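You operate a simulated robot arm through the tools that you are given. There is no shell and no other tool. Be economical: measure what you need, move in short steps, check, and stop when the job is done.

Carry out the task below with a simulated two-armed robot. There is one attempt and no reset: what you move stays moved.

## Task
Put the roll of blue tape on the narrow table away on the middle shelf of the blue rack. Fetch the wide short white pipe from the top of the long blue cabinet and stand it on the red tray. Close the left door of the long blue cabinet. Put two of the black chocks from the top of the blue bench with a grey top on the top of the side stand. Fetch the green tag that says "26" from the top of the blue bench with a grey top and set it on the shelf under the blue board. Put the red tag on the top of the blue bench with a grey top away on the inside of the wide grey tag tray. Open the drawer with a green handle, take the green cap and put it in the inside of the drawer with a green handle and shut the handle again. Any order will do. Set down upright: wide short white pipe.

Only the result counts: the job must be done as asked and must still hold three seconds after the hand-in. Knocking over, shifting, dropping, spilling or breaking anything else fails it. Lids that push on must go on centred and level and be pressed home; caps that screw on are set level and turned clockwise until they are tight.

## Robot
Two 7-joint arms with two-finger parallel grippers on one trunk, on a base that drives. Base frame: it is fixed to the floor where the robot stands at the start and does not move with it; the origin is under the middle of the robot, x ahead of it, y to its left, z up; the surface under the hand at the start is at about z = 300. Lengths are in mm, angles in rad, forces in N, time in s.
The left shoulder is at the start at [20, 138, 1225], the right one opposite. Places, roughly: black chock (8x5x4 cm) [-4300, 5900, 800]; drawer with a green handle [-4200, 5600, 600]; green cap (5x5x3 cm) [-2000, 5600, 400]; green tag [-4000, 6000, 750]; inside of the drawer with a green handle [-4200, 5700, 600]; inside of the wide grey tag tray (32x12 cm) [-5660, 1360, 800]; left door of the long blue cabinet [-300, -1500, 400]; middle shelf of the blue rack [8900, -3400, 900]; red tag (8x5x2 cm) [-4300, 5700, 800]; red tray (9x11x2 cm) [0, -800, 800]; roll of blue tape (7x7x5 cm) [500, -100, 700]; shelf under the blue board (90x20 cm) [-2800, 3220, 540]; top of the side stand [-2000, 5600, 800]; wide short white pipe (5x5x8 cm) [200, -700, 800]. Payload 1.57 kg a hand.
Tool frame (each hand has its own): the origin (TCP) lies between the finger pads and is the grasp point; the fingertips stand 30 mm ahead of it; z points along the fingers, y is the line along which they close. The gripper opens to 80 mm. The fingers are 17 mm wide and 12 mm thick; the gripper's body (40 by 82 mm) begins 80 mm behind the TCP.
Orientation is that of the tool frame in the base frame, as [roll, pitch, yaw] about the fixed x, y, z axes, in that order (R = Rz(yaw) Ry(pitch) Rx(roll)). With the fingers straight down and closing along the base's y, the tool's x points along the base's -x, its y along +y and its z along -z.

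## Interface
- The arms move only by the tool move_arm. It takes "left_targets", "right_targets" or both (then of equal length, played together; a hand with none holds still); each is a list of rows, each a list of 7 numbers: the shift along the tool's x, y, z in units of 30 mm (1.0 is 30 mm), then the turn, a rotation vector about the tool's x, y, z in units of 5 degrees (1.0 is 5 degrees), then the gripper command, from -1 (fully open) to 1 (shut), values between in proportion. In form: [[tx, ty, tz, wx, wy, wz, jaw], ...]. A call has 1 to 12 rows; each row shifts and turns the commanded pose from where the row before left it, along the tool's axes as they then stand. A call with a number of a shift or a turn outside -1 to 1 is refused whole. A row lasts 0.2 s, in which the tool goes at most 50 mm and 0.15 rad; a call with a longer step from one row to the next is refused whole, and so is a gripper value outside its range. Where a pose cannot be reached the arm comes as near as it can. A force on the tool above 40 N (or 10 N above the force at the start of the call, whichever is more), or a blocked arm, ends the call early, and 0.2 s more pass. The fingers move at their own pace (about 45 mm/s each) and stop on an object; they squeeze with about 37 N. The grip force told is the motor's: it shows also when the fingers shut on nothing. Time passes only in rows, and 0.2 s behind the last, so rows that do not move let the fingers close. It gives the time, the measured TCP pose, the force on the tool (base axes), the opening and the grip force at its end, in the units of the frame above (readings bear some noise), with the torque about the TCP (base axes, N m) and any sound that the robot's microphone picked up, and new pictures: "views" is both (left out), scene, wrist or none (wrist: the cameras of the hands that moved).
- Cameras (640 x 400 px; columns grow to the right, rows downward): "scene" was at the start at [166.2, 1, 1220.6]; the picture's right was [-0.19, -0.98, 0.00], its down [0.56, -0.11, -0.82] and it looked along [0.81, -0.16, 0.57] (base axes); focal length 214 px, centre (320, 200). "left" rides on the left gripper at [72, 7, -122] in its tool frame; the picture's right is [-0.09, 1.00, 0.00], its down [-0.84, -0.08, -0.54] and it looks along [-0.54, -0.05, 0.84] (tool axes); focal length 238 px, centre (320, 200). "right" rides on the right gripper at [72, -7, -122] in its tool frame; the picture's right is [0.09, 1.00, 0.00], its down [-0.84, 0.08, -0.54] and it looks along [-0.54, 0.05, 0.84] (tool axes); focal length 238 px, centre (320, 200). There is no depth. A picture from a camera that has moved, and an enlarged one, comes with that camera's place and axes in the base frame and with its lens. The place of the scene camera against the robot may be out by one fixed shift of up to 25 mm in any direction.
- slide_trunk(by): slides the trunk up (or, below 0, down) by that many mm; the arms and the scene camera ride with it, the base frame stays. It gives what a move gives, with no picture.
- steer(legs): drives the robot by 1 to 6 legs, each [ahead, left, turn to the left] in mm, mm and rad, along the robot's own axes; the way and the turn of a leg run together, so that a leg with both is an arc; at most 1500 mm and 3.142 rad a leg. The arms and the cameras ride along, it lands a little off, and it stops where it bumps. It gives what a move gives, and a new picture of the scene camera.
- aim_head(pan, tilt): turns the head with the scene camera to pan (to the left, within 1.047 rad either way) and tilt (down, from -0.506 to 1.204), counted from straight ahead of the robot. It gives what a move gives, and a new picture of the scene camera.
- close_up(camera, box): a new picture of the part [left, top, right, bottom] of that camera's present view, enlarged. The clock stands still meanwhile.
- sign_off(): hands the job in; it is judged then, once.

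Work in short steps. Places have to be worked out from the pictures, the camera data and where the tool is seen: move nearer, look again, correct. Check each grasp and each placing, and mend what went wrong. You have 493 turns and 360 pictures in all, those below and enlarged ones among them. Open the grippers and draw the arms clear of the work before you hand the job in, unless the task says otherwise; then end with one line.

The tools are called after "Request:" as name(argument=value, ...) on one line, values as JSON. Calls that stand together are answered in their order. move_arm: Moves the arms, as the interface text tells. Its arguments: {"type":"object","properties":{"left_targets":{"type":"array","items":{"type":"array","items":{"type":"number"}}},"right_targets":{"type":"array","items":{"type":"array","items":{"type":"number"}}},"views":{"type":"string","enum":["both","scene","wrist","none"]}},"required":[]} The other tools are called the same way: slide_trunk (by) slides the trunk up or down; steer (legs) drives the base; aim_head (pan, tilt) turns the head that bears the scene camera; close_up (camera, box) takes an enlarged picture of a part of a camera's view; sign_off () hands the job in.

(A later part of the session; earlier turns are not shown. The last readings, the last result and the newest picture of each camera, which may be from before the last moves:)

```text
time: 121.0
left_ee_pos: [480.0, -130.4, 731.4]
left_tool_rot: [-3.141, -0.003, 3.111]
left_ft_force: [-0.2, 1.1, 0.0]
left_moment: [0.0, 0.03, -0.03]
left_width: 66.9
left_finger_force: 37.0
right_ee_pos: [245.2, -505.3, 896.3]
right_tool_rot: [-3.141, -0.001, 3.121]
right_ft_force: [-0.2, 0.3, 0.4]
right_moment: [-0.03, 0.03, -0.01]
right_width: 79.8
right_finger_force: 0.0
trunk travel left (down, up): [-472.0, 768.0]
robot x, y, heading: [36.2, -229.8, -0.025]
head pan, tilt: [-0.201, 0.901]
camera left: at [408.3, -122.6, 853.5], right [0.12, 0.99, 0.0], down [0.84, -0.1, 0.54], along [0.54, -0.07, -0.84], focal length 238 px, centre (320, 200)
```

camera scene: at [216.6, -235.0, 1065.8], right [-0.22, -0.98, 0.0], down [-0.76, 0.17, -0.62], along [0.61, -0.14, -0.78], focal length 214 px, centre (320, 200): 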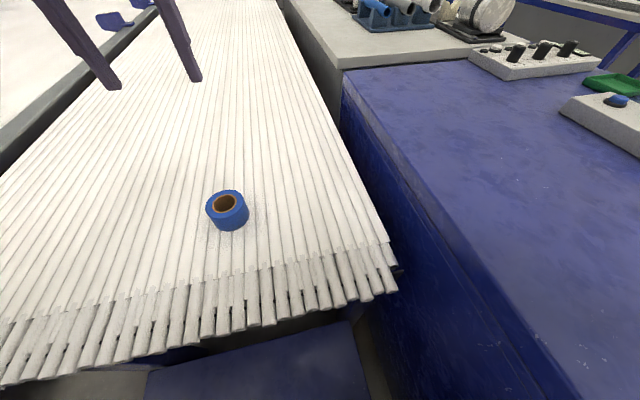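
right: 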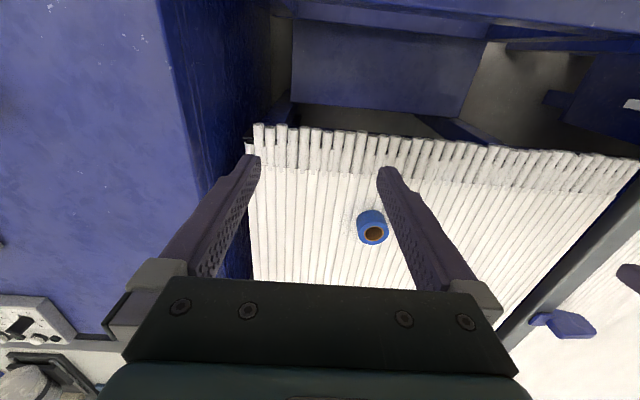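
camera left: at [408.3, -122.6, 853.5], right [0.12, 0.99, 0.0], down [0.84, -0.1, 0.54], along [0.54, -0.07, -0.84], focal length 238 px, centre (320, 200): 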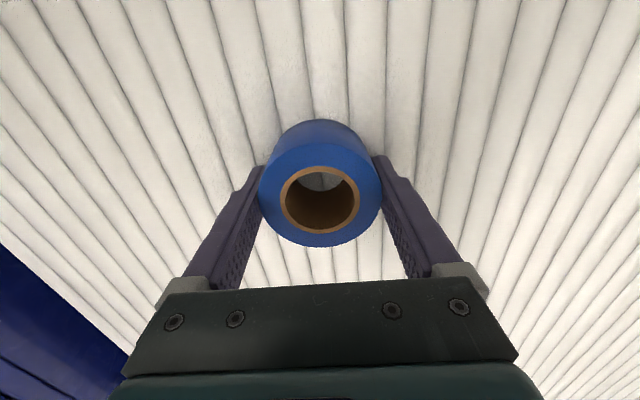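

Gripped (67 mm, 37 N). I'll lift with the trunk and check.

Request:
slide_trunk(by=400)

Request:
aim_head(pan=-0.3, tilt=0.5)

```text
time: 124.8
left_ee_pos: [479.8, -131.9, 1132.1]
left_tool_rot: [3.141, -0.003, 3.109]
left_ft_force: [-0.4, -0.1, -0.9]
left_moment: [-0.01, -0.02, -0.01]
left_width: 66.8
left_finger_force: 36.6
right_ee_pos: [245.7, -506.7, 1295.7]
right_tool_rot: [-3.141, -0.002, 3.12]
right_ft_force: [0.5, -0.1, -0.6]
right_moment: [0.03, -0.01, -0.01]
right_width: 79.9
right_finger_force: 0.1
trunk travel left (down, up): [-872.0, 368.0]
robot x, y, heading: [35.8, -231.3, -0.024]
head pan, tilt: [-0.201, 0.901]
```

```text
time: 125.7
left_ee_pos: [480.7, -131.8, 1131.7]
left_tool_rot: [3.141, -0.004, 3.112]
left_ft_force: [0.7, -0.3, -1.4]
left_moment: [0.04, 0.02, 0.02]
left_width: 66.6
left_finger_force: 36.8
right_ee_pos: [245.6, -505.9, 1295.5]
right_tool_rot: [3.141, -0.002, 3.118]
right_ft_force: [0.2, -0.3, 0.4]
right_moment: [-0.02, 0.01, 0.02]
right_width: 79.8
right_finger_force: 0.0
trunk travel left (down, up): [-872.0, 368.0]
robot x, y, heading: [40.2, -227.6, -0.024]
head pan, tilt: [-0.3, 0.499]
camera scene: at [228.8, -247.0, 1399.5], right [-0.32, -0.95, 0.0], down [-0.45, 0.15, -0.88], along [0.83, -0.28, -0.48], focal length 214 px, centre (320, 200)
```

scene: 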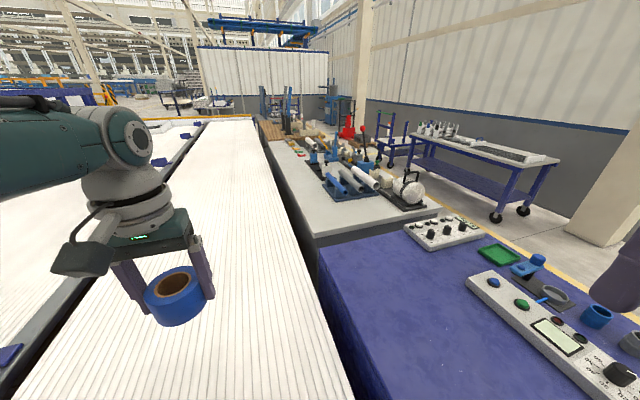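

Tape secure. I'll drive back out and along the aisle behind the cabinets.

Request:
steer(legs=[[-940, 0, 0.024], [0, -1500, 0], [0, -130, 0], [1500, 0, 0], [1000, 0, 0]])

```text
time: 150.3
left_ee_pos: [2017.3, -1817.4, 1131.9]
left_tool_rot: [3.14, -0.002, 3.084]
left_ft_force: [0.6, -1.1, -0.5]
left_moment: [-0.01, 0.03, 0.01]
left_width: 66.9
left_finger_force: 36.9
right_ee_pos: [1774.5, -2187.3, 1296.2]
right_tool_rot: [3.14, -0.003, 3.093]
right_ft_force: [-0.5, 0.9, 0.3]
right_moment: [0.01, 0.0, 0.0]
right_width: 79.9
right_finger_force: 0.1
trunk travel left (down, up): [-872.0, 368.0]
robot x, y, heading: [1568.2, -1901.4, -0.05]
head pan, tilt: [-0.3, 0.499]
camera scene: at [1762.3, -1926.8, 1399.6], right [-0.34, -0.94, 0.0], down [-0.45, 0.16, -0.88], along [0.83, -0.3, -0.48], focal length 214 px, centre (320, 200)
```

scene: 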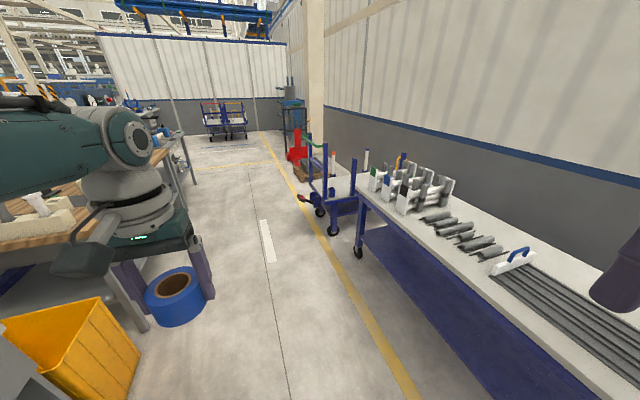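

The aisle is clear ahead. I'll straighten and go on 4.2 m.

Request:
steer(legs=[[0, 0, 0.05], [1400, 0, 0], [1400, 0, 0], [1400, 0, 0]])

```text
time: 170.9
left_ee_pos: [6230.8, -1892.0, 1131.9]
left_tool_rot: [-3.141, -0.004, 3.094]
left_ft_force: [0.7, 0.1, -1.0]
left_moment: [0.0, 0.0, -0.02]
left_width: 66.6
left_finger_force: 36.8
right_ee_pos: [5990.0, -2263.3, 1295.9]
right_tool_rot: [3.14, -0.003, 3.103]
right_ft_force: [-0.3, -0.2, -0.2]
right_moment: [-0.04, -0.01, -0.03]
right_width: 80.0
right_finger_force: 0.1
trunk travel left (down, up): [-872.0, 368.0]
robot x, y, heading: [5780.8, -1983.6, -0.041]
head pan, tilt: [-0.3, 0.499]
camera scene: at [5977.1, -2003.3, 1399.6], right [-0.33, -0.94, 0.0], down [-0.45, 0.16, -0.88], along [0.83, -0.29, -0.48], focal length 214 px, centre (320, 200)
```

scene: 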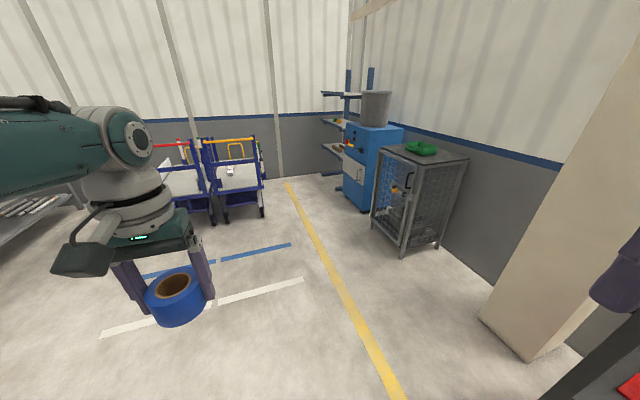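

A blue rack with shelves stands in the far corner beside a blue machine. I'll zoom in.

Request:
close_up(camera="scene", box=[280, 60, 420, 230])

```text
2.35 times, centred on (350, 145) of scene
camera zoom: at [5977.1, -2003.3, 1399.6], right [-0.33, -0.94, 0.0], down [-0.45, 0.16, -0.88], along [0.83, -0.29, -0.48], focal length 505 px, centre (249, 329)
```

zoom: 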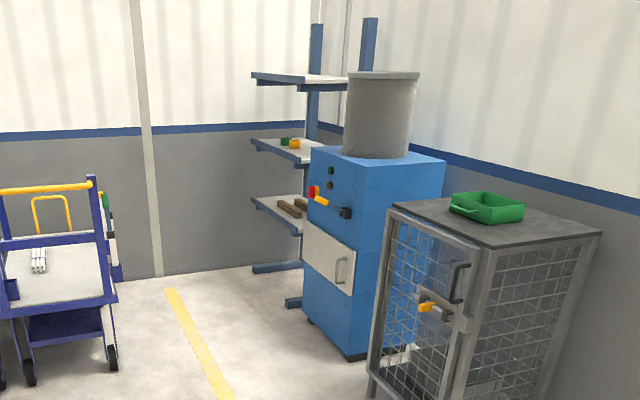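

The rack's front faces +y with its edge at y≈-3200, feet at x≈8640 and 9270, shelves near z≈530, 900, 1290. Carts stand near y>-2100, so I'll run along y≈-2600.

Request:
steer(legs=[[0, 0, 0.05], [0, -600, 0], [1400, 0, 0], [1400, 0, 0]])

Request:
aim_head(pan=-0.6, tilt=0.4)

```text
time: 187.9
left_ee_pos: [9034.1, -2403.9, 1131.3]
left_tool_rot: [3.14, -0.004, -3.138]
left_ft_force: [0.0, -0.3, -1.7]
left_moment: [-0.01, -0.01, 0.06]
left_width: 66.3
left_finger_force: 36.9
right_ee_pos: [8811.7, -2786.5, 1296.7]
right_tool_rot: [3.141, -0.002, -3.13]
right_ft_force: [-1.2, 0.1, 0.7]
right_moment: [0.01, 0.02, -0.03]
right_width: 80.2
right_finger_force: 0.1
trunk travel left (down, up): [-872.0, 368.0]
robot x, y, heading: [8591.3, -2516.4, 0.01]
head pan, tilt: [-0.3, 0.499]
camera scene: at [8786.7, -2528.3, 1399.6], right [-0.28, -0.96, 0.0], down [-0.46, 0.14, -0.88], along [0.84, -0.25, -0.48], focal length 214 px, centre (320, 200)
```

scene: 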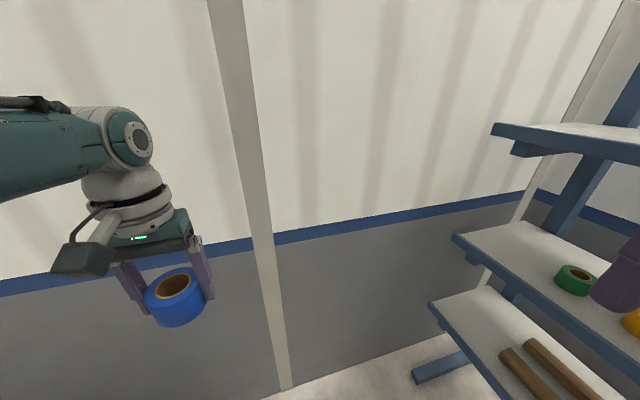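

```text
time: 188.7
left_ee_pos: [9033.3, -2402.6, 1131.4]
left_tool_rot: [-3.141, -0.001, -3.139]
left_ft_force: [1.0, 0.5, -0.6]
left_moment: [0.02, 0.0, 0.01]
left_width: 66.4
left_finger_force: 36.3
right_ee_pos: [8812.9, -2785.8, 1295.6]
right_tool_rot: [-3.141, -0.001, -3.129]
right_ft_force: [-0.3, -0.1, -0.4]
right_moment: [-0.04, 0.03, -0.01]
right_width: 80.2
right_finger_force: 0.1
trunk travel left (down, up): [-872.0, 368.0]
robot x, y, heading: [8589.1, -2516.2, 0.011]
head pan, tilt: [-0.6, 0.4]
camera scene: at [8776.5, -2553.8, 1408.7], right [-0.55, -0.83, 0.0], down [-0.32, 0.22, -0.92], along [0.77, -0.51, -0.39], focal length 214 px, centre (320, 200)
```

scene: 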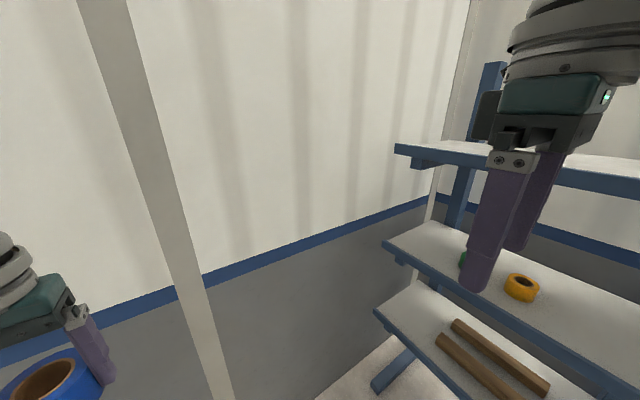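

I'll turn to face the rack; the hands stay 230 mm short of its edge.

Request:
steer(legs=[[0, 100, -1.58]])

Request:
aim_head(pan=-0.2, tilt=0.5)

```text
time: 192.9
left_ee_pos: [8771.6, -2891.7, 1131.7]
left_tool_rot: [3.14, -0.004, 1.587]
left_ft_force: [-0.7, -0.5, -1.1]
left_moment: [0.02, 0.0, -0.02]
left_width: 66.4
left_finger_force: 37.3
right_ee_pos: [8386.8, -2674.4, 1295.5]
right_tool_rot: [-3.141, -0.002, 1.597]
right_ft_force: [0.1, 0.2, -0.3]
right_moment: [0.02, -0.04, -0.01]
right_width: 79.9
right_finger_force: 0.0
trunk travel left (down, up): [-872.0, 368.0]
robot x, y, heading: [8651.5, -2452.3, -1.547]
head pan, tilt: [-0.6, 0.4]
camera scene: at [8614.0, -2616.4, 1408.7], right [-0.84, 0.54, 0.0], down [0.21, 0.33, -0.92], along [-0.5, -0.77, -0.39], focal length 214 px, centre (320, 200)
```

scene: 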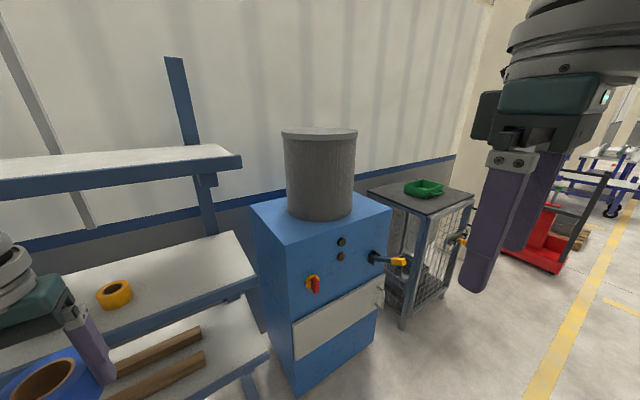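

```text
time: 193.8
left_ee_pos: [8771.8, -2892.3, 1132.4]
left_tool_rot: [3.141, -0.004, 1.586]
left_ft_force: [-0.9, 0.4, -1.8]
left_moment: [0.0, -0.02, 0.01]
left_width: 66.3
left_finger_force: 37.1
right_ee_pos: [8385.9, -2676.3, 1295.3]
right_tool_rot: [-3.141, -0.002, 1.597]
right_ft_force: [0.1, -0.1, 0.3]
right_moment: [-0.02, 0.01, 0.01]
right_width: 80.0
right_finger_force: 0.1
trunk travel left (down, up): [-872.0, 368.0]
robot x, y, heading: [8651.2, -2453.6, -1.547]
head pan, tilt: [-0.201, 0.499]
camera scene: at [8648.5, -2628.2, 1399.6], right [-0.98, 0.18, 0.0], down [0.08, 0.47, -0.88], along [-0.15, -0.86, -0.48], focal length 214 px, centre (320, 200)
```

scene: 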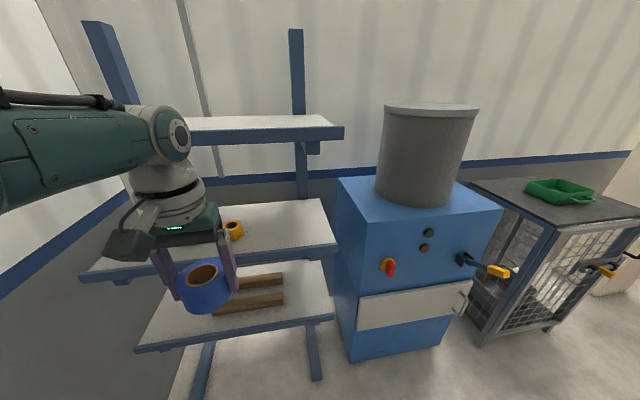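

The middle shelf is at z≈905 with its front edge at y≈-3198, and the space around x≈8680 right of the orange roll is free. A vertical hand will not fit under the top shelf, so I'll tilt the hand 40° forward while extending.

Request:
move_arm(left_targets=[[-0.667, 0, 0, 0, -1, 0, 1], [-0.664, 0, 0.058, 0, -1, 0, 1], [-0.657, 0, 0.116, 0, -1, 0, 1], [-0.644, 0, 0.173, 0, -1, 0, 1], [-0.627, 0, 0.228, 0, -1, 0, 1], [-0.604, 0, 0.282, 0, -1, 0, 1], [-0.578, 0, 0.333, 0, -1, 0, 1], [-0.546, 0, 0.383, 0, -1, 0, 1]], views="scene")

```text
time: 195.6
left_ee_pos: [8792.0, -3010.3, 1147.5]
left_tool_rot: [-3.14, 0.697, 1.586]
left_ft_force: [-0.2, -0.1, -1.6]
left_moment: [0.01, 0.05, 0.0]
left_width: 66.4
left_finger_force: 37.2
left hand out of reach, approached as far as the arm can: row 3, 4, 5, 6, 7, 8
right_ee_pos: [8386.7, -2674.6, 1295.4]
right_tool_rot: [-3.141, -0.002, 1.597]
right_ft_force: [0.2, -0.1, 0.2]
right_moment: [-0.01, 0.01, 0.02]
right_width: 79.9
right_finger_force: 0.0
trunk travel left (down, up): [-872.0, 368.0]
robot x, y, heading: [8651.8, -2452.1, -1.55]
head pan, tilt: [-0.201, 0.499]
camera scene: at [8648.5, -2628.2, 1399.6], right [-0.98, 0.17, 0.0], down [0.08, 0.47, -0.88], along [-0.15, -0.86, -0.48], focal length 214 px, centre (320, 200)
```

scene: 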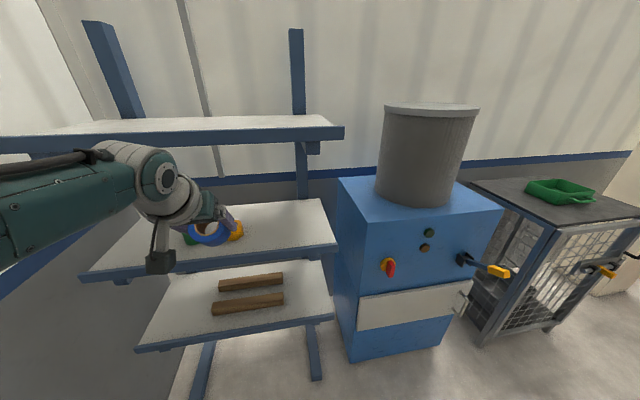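

Now I'll lower the trunk by 137 mm and shift right so the tape is in front of the free spot.

Request:
slide_trunk(by=-137)

Request:
steer(legs=[[100, -112, -0.02]])

```text
time: 197.2
left_ee_pos: [8791.9, -3011.7, 1011.1]
left_tool_rot: [-3.141, 0.695, 1.587]
left_ft_force: [0.4, 0.2, -1.4]
left_moment: [0.02, -0.02, 0.0]
left_width: 66.3
left_finger_force: 37.0
right_ee_pos: [8387.4, -2675.5, 1159.3]
right_tool_rot: [3.141, -0.002, 1.597]
right_ft_force: [0.2, -0.1, 0.1]
right_moment: [0.01, -0.02, -0.01]
right_width: 79.9
right_finger_force: 0.0
trunk travel left (down, up): [-735.0, 505.0]
robot x, y, heading: [8651.0, -2448.8, -1.544]
head pan, tilt: [-0.201, 0.499]
```

```text
time: 198.6
left_ee_pos: [8666.8, -3115.0, 1010.0]
left_tool_rot: [3.141, 0.695, 1.565]
left_ft_force: [0.6, 0.3, -0.8]
left_moment: [0.0, -0.01, -0.01]
left_width: 66.0
left_finger_force: 36.8
right_ee_pos: [8269.4, -2769.9, 1158.1]
right_tool_rot: [3.141, -0.003, 1.574]
right_ft_force: [0.6, -0.1, -0.1]
right_moment: [0.04, 0.04, 0.01]
right_width: 80.1
right_finger_force: 0.0
trunk travel left (down, up): [-735.0, 505.0]
robot x, y, heading: [8542.0, -2550.0, -1.568]
head pan, tilt: [-0.201, 0.499]
camera scene: at [8531.1, -2727.8, 1262.6], right [-0.98, 0.2, 0.0], down [0.09, 0.47, -0.88], along [-0.17, -0.86, -0.48], focal length 214 px, centre (320, 200)
```

scene: 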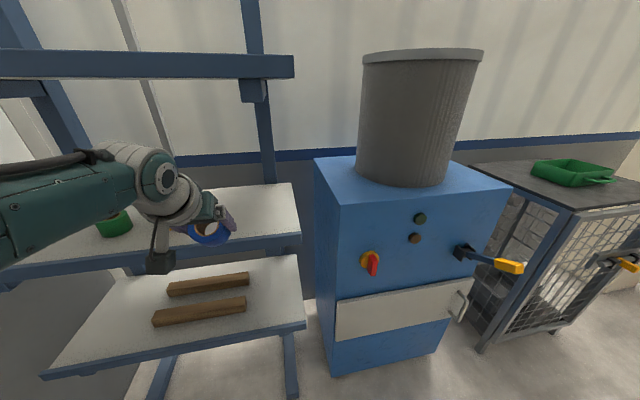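

Margins look fine. I'll drive 170 mm forward, carrying the tape in over the shelf.

Request:
steer(legs=[[170, 0, 0]])

Request:
aim_head(pan=0.15, tilt=0.5)

```text
time: 200.0
left_ee_pos: [8666.8, -3280.9, 1010.7]
left_tool_rot: [3.141, 0.692, 1.566]
left_ft_force: [0.4, 0.6, -1.3]
left_moment: [0.04, -0.01, 0.0]
left_width: 66.4
left_finger_force: 37.5
right_ee_pos: [8269.9, -2937.9, 1158.2]
right_tool_rot: [3.141, 0.0, 1.575]
right_ft_force: [-0.4, -0.9, 0.3]
right_moment: [-0.01, 0.0, 0.01]
right_width: 79.9
right_finger_force: 0.0
trunk travel left (down, up): [-735.0, 505.0]
robot x, y, heading: [8544.5, -2719.8, -1.568]
head pan, tilt: [-0.201, 0.499]
camera scene: at [8531.8, -2895.8, 1262.6], right [-0.98, 0.2, 0.0], down [0.09, 0.47, -0.88], along [-0.17, -0.86, -0.48], focal length 214 px, centre (320, 200)
```

scene: 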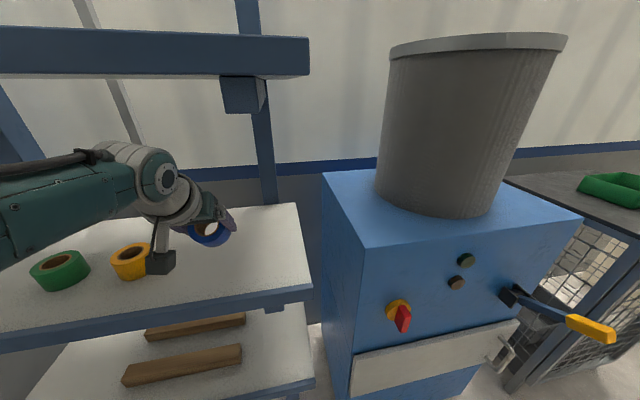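

```text
time: 200.9
left_ee_pos: [8667.8, -3280.9, 1009.4]
left_tool_rot: [3.141, 0.694, 1.565]
left_ft_force: [-0.4, -0.2, -1.7]
left_moment: [0.03, 0.0, -0.04]
left_width: 66.1
left_finger_force: 37.1
right_ee_pos: [8268.4, -2937.6, 1158.8]
right_tool_rot: [3.14, -0.001, 1.573]
right_ft_force: [0.0, 0.6, -0.3]
right_moment: [0.0, 0.03, 0.01]
right_width: 80.1
right_finger_force: 0.1
trunk travel left (down, up): [-735.0, 505.0]
robot x, y, heading: [8542.9, -2723.3, -1.565]
head pan, tilt: [0.15, 0.499]
camera scene: at [8563.5, -2896.5, 1262.6], right [-0.99, -0.15, 0.0], down [-0.07, 0.47, -0.88], along [0.13, -0.87, -0.48], focal length 214 px, centre (320, 200)
```

scene: 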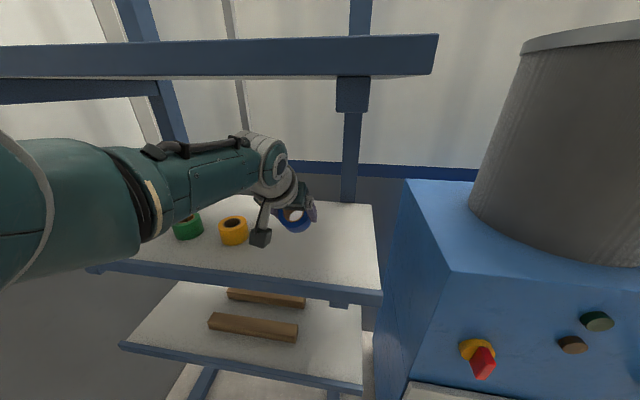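

Tape hangs over free shelf space, clear of the orange roll. I'll lower in 8 mm steps until it touches.

Request:
move_arm(left_targets=[[0.213, 0, 0.256, 0, 0, 0, 1], [0.213, 0, 0.256, 0, 0, 0, 1], [0.213, 0, 0.256, 0, 0, 0, 1], [0.107, 0, 0.128, 0, 0, 0, 1], [0.107, 0, 0.128, 0, 0, 0, 1], [0.107, 0, 0.128, 0, 0, 0, 1], [0.107, 0, 0.128, 0, 0, 0, 1]], views="both")

```text
time: 202.5
left_ee_pos: [8677.7, -3270.1, 968.8]
left_tool_rot: [3.141, 0.692, 1.566]
left_ft_force: [-0.6, 0.3, -1.0]
left_moment: [0.03, 0.0, -0.01]
left_width: 66.3
left_finger_force: 37.1
left hand out of reach, approached as far as the arm can: row 3, 5, 7
right_ee_pos: [8269.6, -2937.5, 1158.9]
right_tool_rot: [-3.141, -0.002, 1.573]
right_ft_force: [0.4, -0.8, -0.2]
right_moment: [0.03, 0.01, 0.02]
right_width: 79.8
right_finger_force: 0.0
trunk travel left (down, up): [-735.0, 505.0]
robot x, y, heading: [8542.5, -2717.7, -1.57]
head pan, tilt: [0.15, 0.499]
camera scene: at [8563.5, -2896.5, 1262.6], right [-0.99, -0.15, 0.0], down [-0.07, 0.47, -0.88], along [0.13, -0.87, -0.48], focal length 214 px, centre (320, 200)
camera left: at [8683.2, -3136.6, 1016.3], right [1.0, -0.08, 0.06], down [-0.08, -0.3, 0.95], along [-0.06, -0.95, -0.3], focal length 238 px, centre (320, 200)
```

scene: 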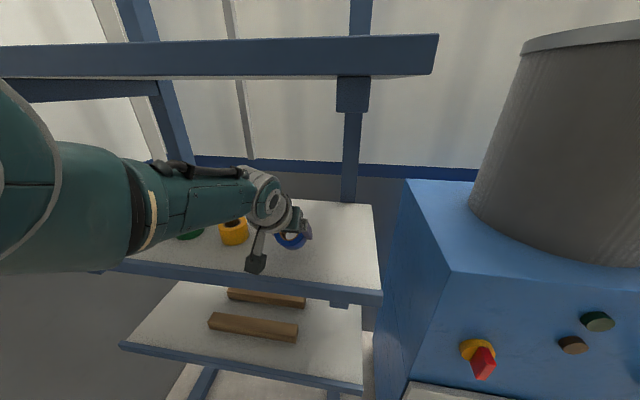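
left: 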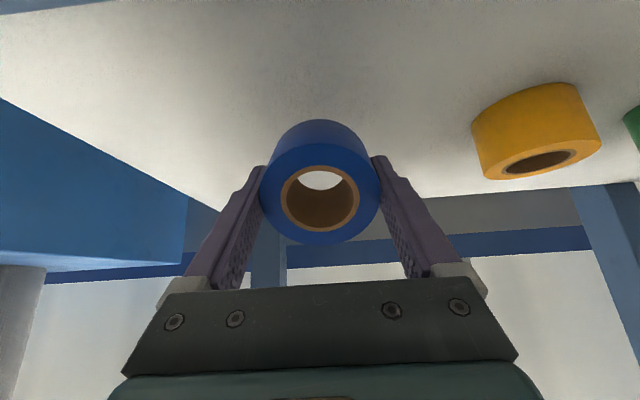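

No contact yet and the arm is near its limit; I'll use the trunk for the last millimetres.

Request:
slide_trunk(by=-10)

Request:
slide_trunk(by=-6)

```text
time: 203.0
left_ee_pos: [8676.4, -3269.2, 958.3]
left_tool_rot: [3.142, 0.693, 1.568]
left_ft_force: [-0.8, 0.6, -1.0]
left_moment: [0.02, -0.04, 0.04]
left_width: 66.4
left_finger_force: 37.0
right_ee_pos: [8269.9, -2936.8, 1149.1]
right_tool_rot: [3.141, -0.002, 1.575]
right_ft_force: [-0.1, 0.6, 0.7]
right_moment: [-0.01, -0.01, -0.01]
right_width: 80.2
right_finger_force: 0.1
trunk travel left (down, up): [-725.0, 515.0]
robot x, y, heading: [8543.0, -2722.3, -1.569]
head pan, tilt: [0.15, 0.499]
```

```text
time: 203.6
left_ee_pos: [8676.3, -3269.9, 953.4]
left_tool_rot: [-3.141, 0.694, 1.565]
left_ft_force: [0.1, 0.2, -2.3]
left_moment: [0.01, -0.04, -0.04]
left_width: 66.2
left_finger_force: 37.1
right_ee_pos: [8270.8, -2938.7, 1142.5]
right_tool_rot: [-3.141, -0.001, 1.575]
right_ft_force: [-0.2, 0.6, 0.2]
right_moment: [0.0, 0.04, -0.02]
right_width: 79.9
right_finger_force: 0.1
trunk travel left (down, up): [-719.0, 521.0]
robot x, y, heading: [8541.1, -2720.7, -1.567]
head pan, tilt: [0.15, 0.499]
```

Request:
slide_trunk(by=-6)

Request:
slide_trunk(by=-5)

Request:
close_up(camera="scene", box=[210, 180, 390, 300])

```text
time: 204.1
left_ee_pos: [8675.4, -3270.4, 948.5]
left_tool_rot: [3.141, 0.696, 1.565]
left_ft_force: [-1.3, -0.7, -1.0]
left_moment: [-0.02, 0.04, -0.01]
left_width: 66.4
left_finger_force: 36.9
right_ee_pos: [8269.3, -2937.5, 1136.1]
right_tool_rot: [-3.141, -0.001, 1.574]
right_ft_force: [0.5, 0.4, 0.5]
right_moment: [-0.03, -0.01, 0.02]
right_width: 80.0
right_finger_force: 0.0
trunk travel left (down, up): [-713.0, 527.0]
robot x, y, heading: [8541.8, -2721.7, -1.566]
head pan, tilt: [0.15, 0.499]
```

```text
time: 204.7
left_ee_pos: [8676.2, -3272.8, 945.5]
left_tool_rot: [-3.14, 0.703, 1.566]
left_ft_force: [-0.4, 3.2, 23.0]
left_moment: [0.19, -0.14, 0.04]
left_width: 66.0
left_finger_force: 37.0
right_ee_pos: [8269.9, -2938.9, 1132.1]
right_tool_rot: [3.139, -0.001, 1.575]
right_ft_force: [-0.1, 0.4, -0.2]
right_moment: [-0.01, 0.01, -0.03]
right_width: 79.7
right_finger_force: 0.1
trunk travel left (down, up): [-708.0, 532.0]
robot x, y, heading: [8544.8, -2720.7, -1.565]
head pan, tilt: [0.15, 0.499]
```

```text
3.33 times, centred on (300, 240) of scene
camera zoom: at [8563.8, -2897.8, 1236.2], right [-0.99, -0.15, 0.0], down [-0.07, 0.47, -0.88], along [0.13, -0.87, -0.48], focal length 715 px, centre (387, 67)
```

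zoom: 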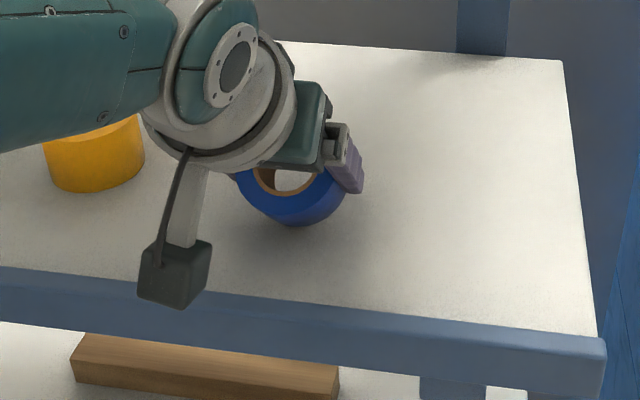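

Touching (23 N). I'll release, let it settle flat, then withdraw along the finger direction.

Request:
move_arm(left_targets=[[0, 0, 0, 0, 0, 0, -1], [0, 0, 0, 0, 0, 0, -1], [0, 0, 0, 0, 0, 0, -1], [0, 0, 0, 0, 0, 0, -1], [0, 0, 0, 0, 0, 0, -1]], views="both")

```text
time: 205.9
left_ee_pos: [8675.5, -3270.4, 943.0]
left_tool_rot: [-3.141, 0.694, 1.566]
left_ft_force: [-0.6, 0.6, -0.2]
left_moment: [0.01, -0.02, -0.01]
left_width: 80.2
left_finger_force: 0.1
right_ee_pos: [8269.2, -2937.3, 1130.7]
right_tool_rot: [-3.141, -0.002, 1.574]
right_ft_force: [-0.1, -0.7, 1.0]
right_moment: [0.01, -0.01, 0.01]
right_width: 79.9
right_finger_force: 0.0
trunk travel left (down, up): [-708.0, 532.0]
robot x, y, heading: [8546.2, -2719.4, -1.565]
head pan, tilt: [0.15, 0.499]
camera scene: at [8563.6, -2896.6, 1235.6], right [-0.99, -0.15, 0.0], down [-0.07, 0.47, -0.88], along [0.13, -0.87, -0.48], focal length 214 px, centre (320, 200)
camera left: at [8683.1, -3136.8, 989.5], right [1.0, -0.08, 0.06], down [-0.08, -0.3, 0.95], along [-0.06, -0.95, -0.3], focal length 238 px, centre (320, 200)
```

scene: 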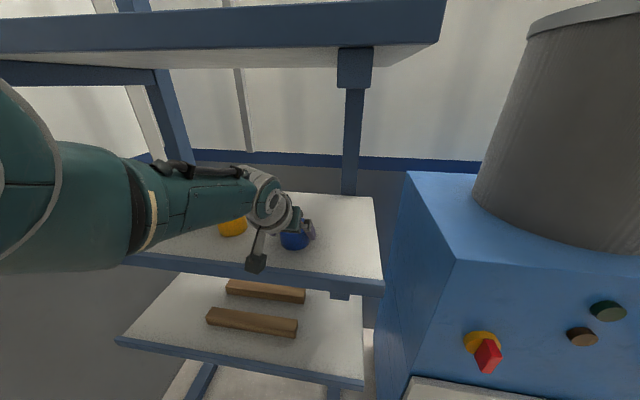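
left: 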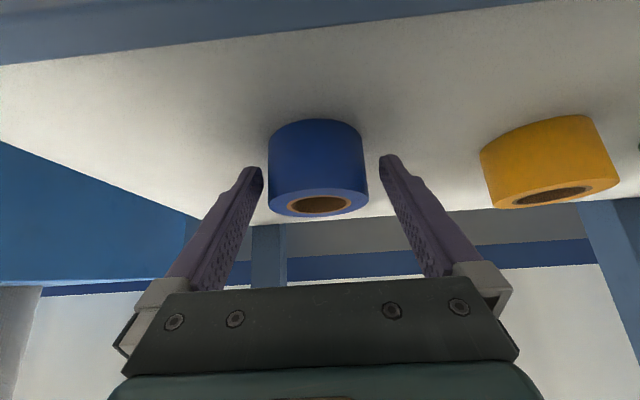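

The tape lies flat on the middle shelf. I'll withdraw along the fingers, then back away.

Request:
move_arm(left_targets=[[0, 0, -0.8, 0, 0, 0, -1], [0, 0, -0.8, 0, 0, 0, -1], [0, 0, -0.8, 0, 0, 0, -1]], views="none")

Request:
steer(legs=[[-500, 0, 0]])

```text
time: 206.7
left_ee_pos: [8676.0, -3221.2, 997.8]
left_tool_rot: [3.141, 0.69, 1.566]
left_ft_force: [-0.3, 1.1, -0.5]
left_moment: [0.02, 0.01, -0.02]
left_width: 80.0
left_finger_force: 0.1
right_ee_pos: [8271.0, -2937.6, 1130.4]
right_tool_rot: [-3.141, -0.001, 1.574]
right_ft_force: [-0.3, -0.7, -0.2]
right_moment: [0.02, 0.0, 0.01]
right_width: 80.1
right_finger_force: 0.1
trunk travel left (down, up): [-708.0, 532.0]
robot x, y, heading: [8543.6, -2718.1, -1.569]
head pan, tilt: [0.15, 0.499]
```

```text
time: 209.6
left_ee_pos: [8676.3, -2733.8, 998.8]
left_tool_rot: [-3.139, 0.694, 1.57]
left_ft_force: [-0.4, -1.1, 0.5]
left_moment: [0.03, -0.04, 0.01]
left_width: 79.7
left_finger_force: 0.1
right_ee_pos: [8267.9, -2451.6, 1132.4]
right_tool_rot: [-3.14, -0.003, 1.58]
right_ft_force: [-1.1, 0.1, -0.3]
right_moment: [0.01, 0.0, 0.01]
right_width: 79.8
right_finger_force: 0.1
trunk travel left (down, up): [-708.0, 532.0]
robot x, y, heading: [8542.5, -2230.5, -1.558]
head pan, tilt: [0.15, 0.499]
camera scene: at [8561.5, -2409.3, 1235.6], right [-0.99, -0.16, 0.0], down [-0.08, 0.47, -0.88], along [0.14, -0.87, -0.48], focal length 214 px, centre (320, 200)
```

scene: 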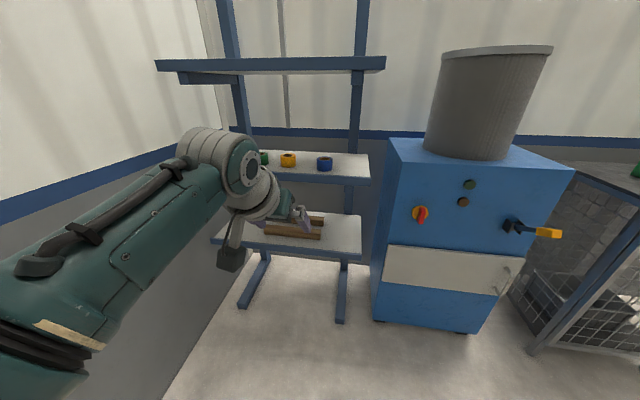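

Tape done. I'll straighten the left hand, raise the trunk and drive back west along the aisle.

Request:
move_arm(left_targets=[[0, 0, 0, 0, 1, 0, -1], [0, 0, 0, 0, 1, 0, -1], [0, 0, 0, 0, 1, 0, -1], [0, 0, 0, 0, 1, 0, -1], [0, 0, 0, 0, 1, 0, -1], [0, 0, 0, 0, 1, 0, -1], [0, 0, 0, 0, 1, 0, -1], [0, 0, 0, 0, 0.95, 0, -1]], views="none")

Request:
slide_trunk(by=180)

Request:
steer(legs=[[-150, 0, -1.583], [1500, 0, 0], [1500, 0, 0], [1500, 0, 0], [1500, 0, 0]])

```text
time: 211.4
left_ee_pos: [8679.1, -2695.7, 1007.5]
left_tool_rot: [-3.139, 0.0, 1.57]
left_ft_force: [-0.1, 0.2, -0.1]
left_moment: [-0.03, 0.01, 0.01]
left_width: 79.8
left_finger_force: 0.0
left hand out of reach, approached as far as the arm can: row 6, 7, 8
right_ee_pos: [8266.1, -2452.5, 1130.4]
right_tool_rot: [-3.141, -0.002, 1.58]
right_ft_force: [0.1, 0.4, 0.3]
right_moment: [0.01, 0.0, -0.02]
right_width: 79.9
right_finger_force: 0.0
trunk travel left (down, up): [-708.0, 532.0]
robot x, y, heading: [8540.7, -2231.2, -1.563]
head pan, tilt: [0.15, 0.499]
```

```text
time: 213.4
left_ee_pos: [8680.4, -2694.8, 1188.1]
left_tool_rot: [-3.142, 0.001, 1.572]
left_ft_force: [0.6, 0.3, 0.5]
left_moment: [-0.01, -0.02, 0.01]
left_width: 80.1
left_finger_force: 0.0
right_ee_pos: [8266.9, -2451.7, 1311.4]
right_tool_rot: [3.141, -0.002, 1.579]
right_ft_force: [-0.6, -0.2, 0.6]
right_moment: [0.03, 0.0, -0.01]
right_width: 79.8
right_finger_force: 0.1
trunk travel left (down, up): [-888.0, 352.0]
robot x, y, heading: [8535.9, -2236.2, -1.565]
head pan, tilt: [0.15, 0.499]
```

```text
time: 245.7
left_ee_pos: [2203.5, -2034.9, 1187.0]
left_tool_rot: [3.141, -0.001, -0.038]
left_ft_force: [0.2, 1.3, -0.2]
left_moment: [0.02, -0.03, -0.01]
left_width: 79.9
left_finger_force: 0.0
right_ee_pos: [2463.1, -1631.9, 1311.9]
right_tool_rot: [-3.141, -0.001, -0.031]
right_ft_force: [1.1, 0.4, -1.0]
right_moment: [-0.03, 0.02, 0.03]
right_width: 80.2
right_finger_force: 0.1
trunk travel left (down, up): [-888.0, 352.0]
robot x, y, heading: [2675.2, -1913.1, 3.111]
head pan, tilt: [0.15, 0.499]
camera scene: at [2489.5, -1906.4, 1415.6], right [-0.12, 0.99, 0.0], down [0.48, 0.06, -0.88], along [-0.87, -0.11, -0.48], focal length 214 px, centre (320, 200)
```

scene: 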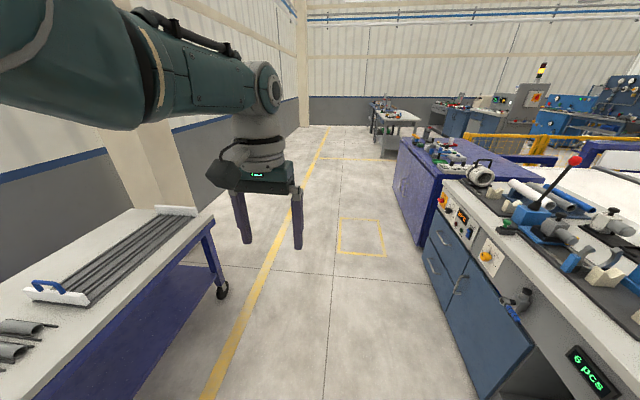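

Lane clear. On to x≈-1200, then north.

Request:
steer(legs=[[1300, 0, 0.03], [1300, 0, 0], [1300, 0, 0], [0, 0, -1.57], [1500, 0, 0]])

Request:
aim_head(pan=0.35, tilt=0.25)

```text
time: 275.3
left_ee_pos: [-1318.0, 65.1, 1187.3]
left_tool_rot: [-3.141, 0.0, -1.6]
left_ft_force: [0.6, 0.0, 0.2]
left_moment: [-0.01, 0.01, 0.02]
left_width: 80.4
left_finger_force: 0.1
right_ee_pos: [-912.3, -190.0, 1312.2]
right_tool_rot: [3.14, -0.003, -1.59]
right_ft_force: [0.4, -0.5, 0.4]
right_moment: [0.0, 0.0, -0.01]
right_width: 80.4
right_finger_force: 0.1
trunk travel left (down, up): [-888.0, 352.0]
robot x, y, heading: [-1190.4, -399.9, 1.553]
head pan, tilt: [0.15, 0.499]
camera scene: at [-1192.1, -199.4, 1415.6], right [0.99, 0.13, 0.0], down [0.06, -0.47, -0.88], along [-0.11, 0.87, -0.48], focal length 214 px, centre (320, 200)
```

scene: 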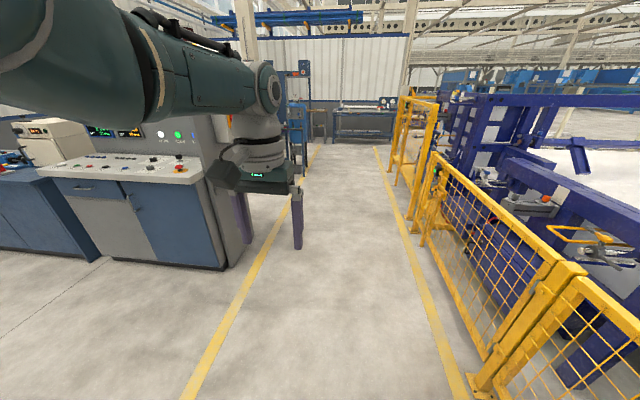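

```text
time: 276.1
left_ee_pos: [-1318.7, 64.3, 1187.9]
left_tool_rot: [3.141, 0.001, -1.601]
left_ft_force: [0.0, -0.6, 0.1]
left_moment: [-0.02, 0.0, -0.01]
left_width: 79.8
left_finger_force: 0.0
right_ee_pos: [-913.3, -192.5, 1311.2]
right_tool_rot: [3.141, -0.002, -1.591]
right_ft_force: [0.3, 0.9, -0.2]
right_moment: [0.01, -0.01, -0.02]
right_width: 80.2
right_finger_force: 0.0
trunk travel left (down, up): [-888.0, 352.0]
robot x, y, heading: [-1190.4, -404.7, 1.553]
head pan, tilt: [0.351, 0.25]
camera scene: at [-1210.6, -201.3, 1438.7], right [0.95, 0.32, 0.0], down [0.08, -0.23, -0.97], along [-0.31, 0.92, -0.25], focal length 214 px, centre (320, 200)
```

scene: 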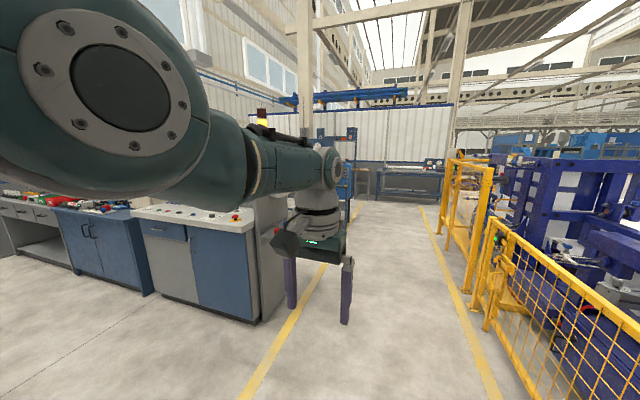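

The lane is free. North 3 m more, then survey.

Request:
steer(legs=[[1500, 0, 0], [1500, 0, 0]])

```text
time: 290.6
left_ee_pos: [-1309.5, 3088.3, 1186.8]
left_tool_rot: [-3.142, -0.001, -1.579]
left_ft_force: [-0.6, 0.6, 0.4]
left_moment: [-0.01, 0.0, 0.01]
left_width: 79.9
left_finger_force: 0.1
right_ee_pos: [-899.2, 2842.2, 1312.1]
right_tool_rot: [3.139, -0.003, -1.568]
right_ft_force: [0.6, 0.0, -0.3]
right_moment: [0.0, -0.01, 0.01]
right_width: 80.0
right_finger_force: 0.0
trunk travel left (down, up): [-888.0, 352.0]
robot x, y, heading: [-1172.3, 2622.8, 1.57]
head pan, tilt: [0.351, 0.25]
camera scene: at [-1196.9, 2824.7, 1438.7], right [0.94, 0.34, 0.0], down [0.09, -0.23, -0.97], along [-0.33, 0.91, -0.25], focal length 214 px, centre (320, 200)
```

scene: 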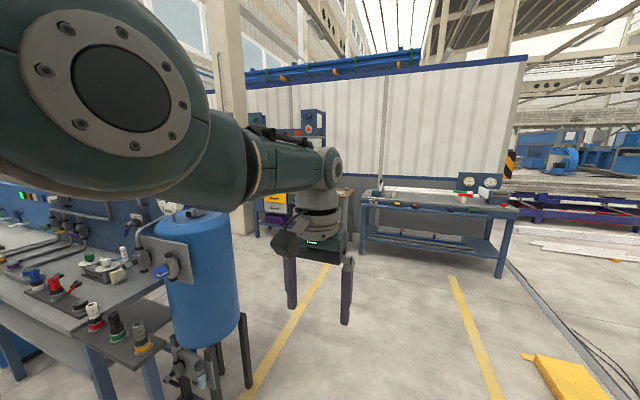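

I'll go another metre north and turn left to see the bench area.

Request:
steer(legs=[[1100, 0, 0], [0, 0, 0.9]])

Request:
aim_head(pan=-0.2, tilt=0.35)

```text
time: 298.6
left_ee_pos: [-1633.5, 3900.0, 1187.3]
left_tool_rot: [3.141, -0.002, -0.654]
left_ft_force: [-1.0, -0.1, -1.0]
left_moment: [-0.01, -0.02, 0.03]
left_width: 80.1
left_finger_force: 0.1
right_ee_pos: [-1191.1, 4081.0, 1311.5]
right_tool_rot: [3.14, -0.002, -0.641]
right_ft_force: [-0.3, 0.5, 0.3]
right_moment: [-0.02, 0.0, 0.02]
right_width: 79.7
right_finger_force: 0.1
trunk travel left (down, up): [-888.0, 352.0]
robot x, y, heading: [-1182.3, 3733.8, 2.496]
head pan, tilt: [0.351, 0.25]
camera scene: at [-1341.7, 3831.7, 1438.7], right [0.29, 0.96, 0.0], down [0.24, -0.07, -0.97], along [-0.93, 0.28, -0.25], focal length 214 px, centre (320, 200)
```

scene: 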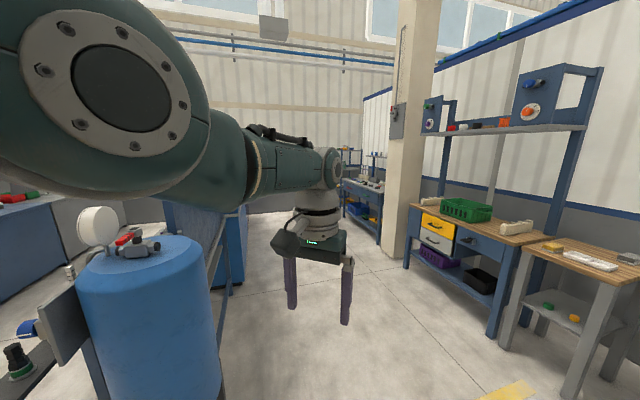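

```text
time: 299.6
left_ee_pos: [-1633.5, 3899.5, 1187.9]
left_tool_rot: [-3.141, 0.001, -0.652]
left_ft_force: [0.0, -0.8, 0.2]
left_moment: [0.01, -0.01, 0.0]
left_width: 80.2
left_finger_force: 0.0
right_ee_pos: [-1191.1, 4080.8, 1311.7]
right_tool_rot: [3.139, -0.001, -0.642]
right_ft_force: [0.3, 0.2, 0.0]
right_moment: [0.02, 0.04, -0.03]
right_width: 80.0
right_finger_force: 0.0
trunk travel left (down, up): [-888.0, 352.0]
robot x, y, heading: [-1178.7, 3735.8, 2.497]
head pan, tilt: [-0.201, 0.351]
camera scene: at [-1314.2, 3874.3, 1429.3], right [0.75, 0.67, 0.0], down [0.23, -0.26, -0.94], along [-0.62, 0.7, -0.34], focal length 214 px, centre (320, 200)
```

scene: 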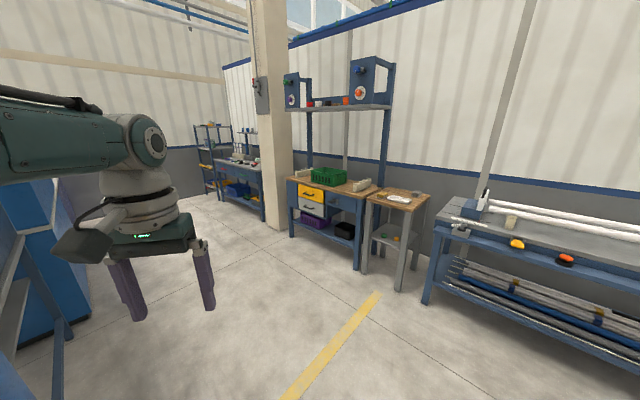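

The side stand is the small table near (-2000,5600); the grey-topped blue bench is beyond the column. I'll drive along y≈4600 to x≈-4050 facing +y.

Request:
steer(legs=[[0, 0, -0.927], [850, 0, 0], [0, 1450, 0], [0, 1400, 0]])

Request:
aim_head(pan=0.0, tilt=0.6)

```text
time: 319.9
left_ee_pos: [-4149.9, 5096.3, 1186.4]
left_tool_rot: [3.141, 0.0, -1.591]
left_ft_force: [-0.1, 0.8, -0.5]
left_moment: [0.03, -0.01, -0.01]
left_width: 80.0
left_finger_force: 0.0
right_ee_pos: [-3742.5, 4845.4, 1311.4]
right_tool_rot: [3.14, -0.001, -1.58]
right_ft_force: [0.3, 0.0, -0.4]
right_moment: [-0.02, -0.02, 0.02]
right_width: 80.1
right_finger_force: 0.1
trunk travel left (down, up): [-888.0, 352.0]
robot x, y, heading: [-4015.6, 4632.2, 1.565]
head pan, tilt: [-0.201, 0.351]
camera scene: at [-3989.0, 4835.1, 1429.3], right [0.98, -0.21, 0.0], down [-0.07, -0.34, -0.94], along [0.2, 0.92, -0.34], focal length 214 px, centre (320, 200)
```

scene: 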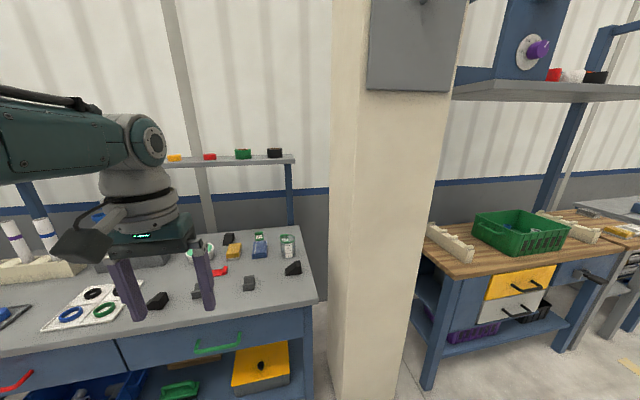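

```text
time: 320.6
left_ee_pos: [-4151.2, 5097.2, 1187.1]
left_tool_rot: [3.142, -0.001, -1.591]
left_ft_force: [-0.4, -0.1, -1.0]
left_moment: [-0.02, -0.01, 0.01]
left_width: 80.1
left_finger_force: 0.1
right_ee_pos: [-3742.3, 4846.6, 1311.8]
right_tool_rot: [3.141, -0.002, -1.58]
right_ft_force: [-0.6, 0.7, 0.2]
right_moment: [0.0, -0.02, 0.0]
right_width: 80.1
right_finger_force: 0.0
trunk travel left (down, up): [-888.0, 352.0]
robot x, y, heading: [-4016.7, 4630.0, 1.563]
head pan, tilt: [0.0, 0.6]
camera scene: at [-4007.6, 4832.4, 1406.6], right [1.0, -0.01, 0.0], down [-0.01, -0.56, -0.83], along [0.01, 0.83, -0.56], focal length 214 px, centre (320, 200)
```

scene: 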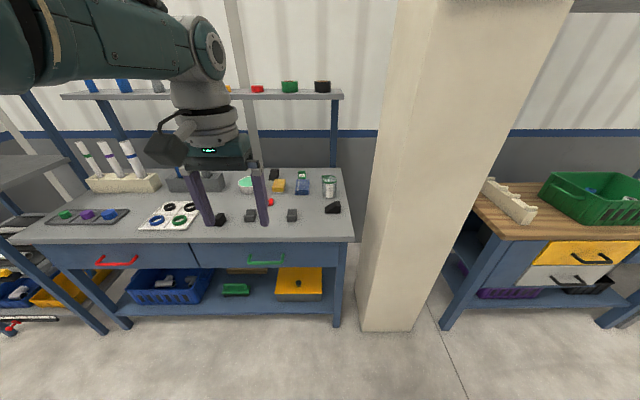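

The bench with the green-handled drawer is right here. I'll zoom on its top.

Request:
close_up(camera="scene", box=[120, 150, 360, 300])

```text
2.67 times, centred on (240, 225) of scene
camera zoom: at [-4007.6, 4832.4, 1406.6], right [1.0, -0.01, 0.0], down [-0.01, -0.56, -0.83], along [0.01, 0.83, -0.56], focal length 572 px, centre (533, 133)
```

zoom: 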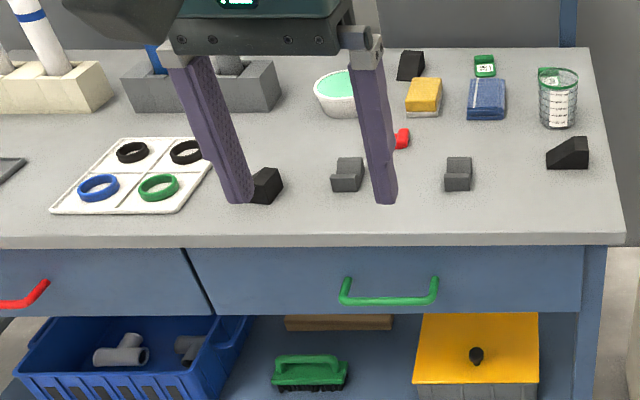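

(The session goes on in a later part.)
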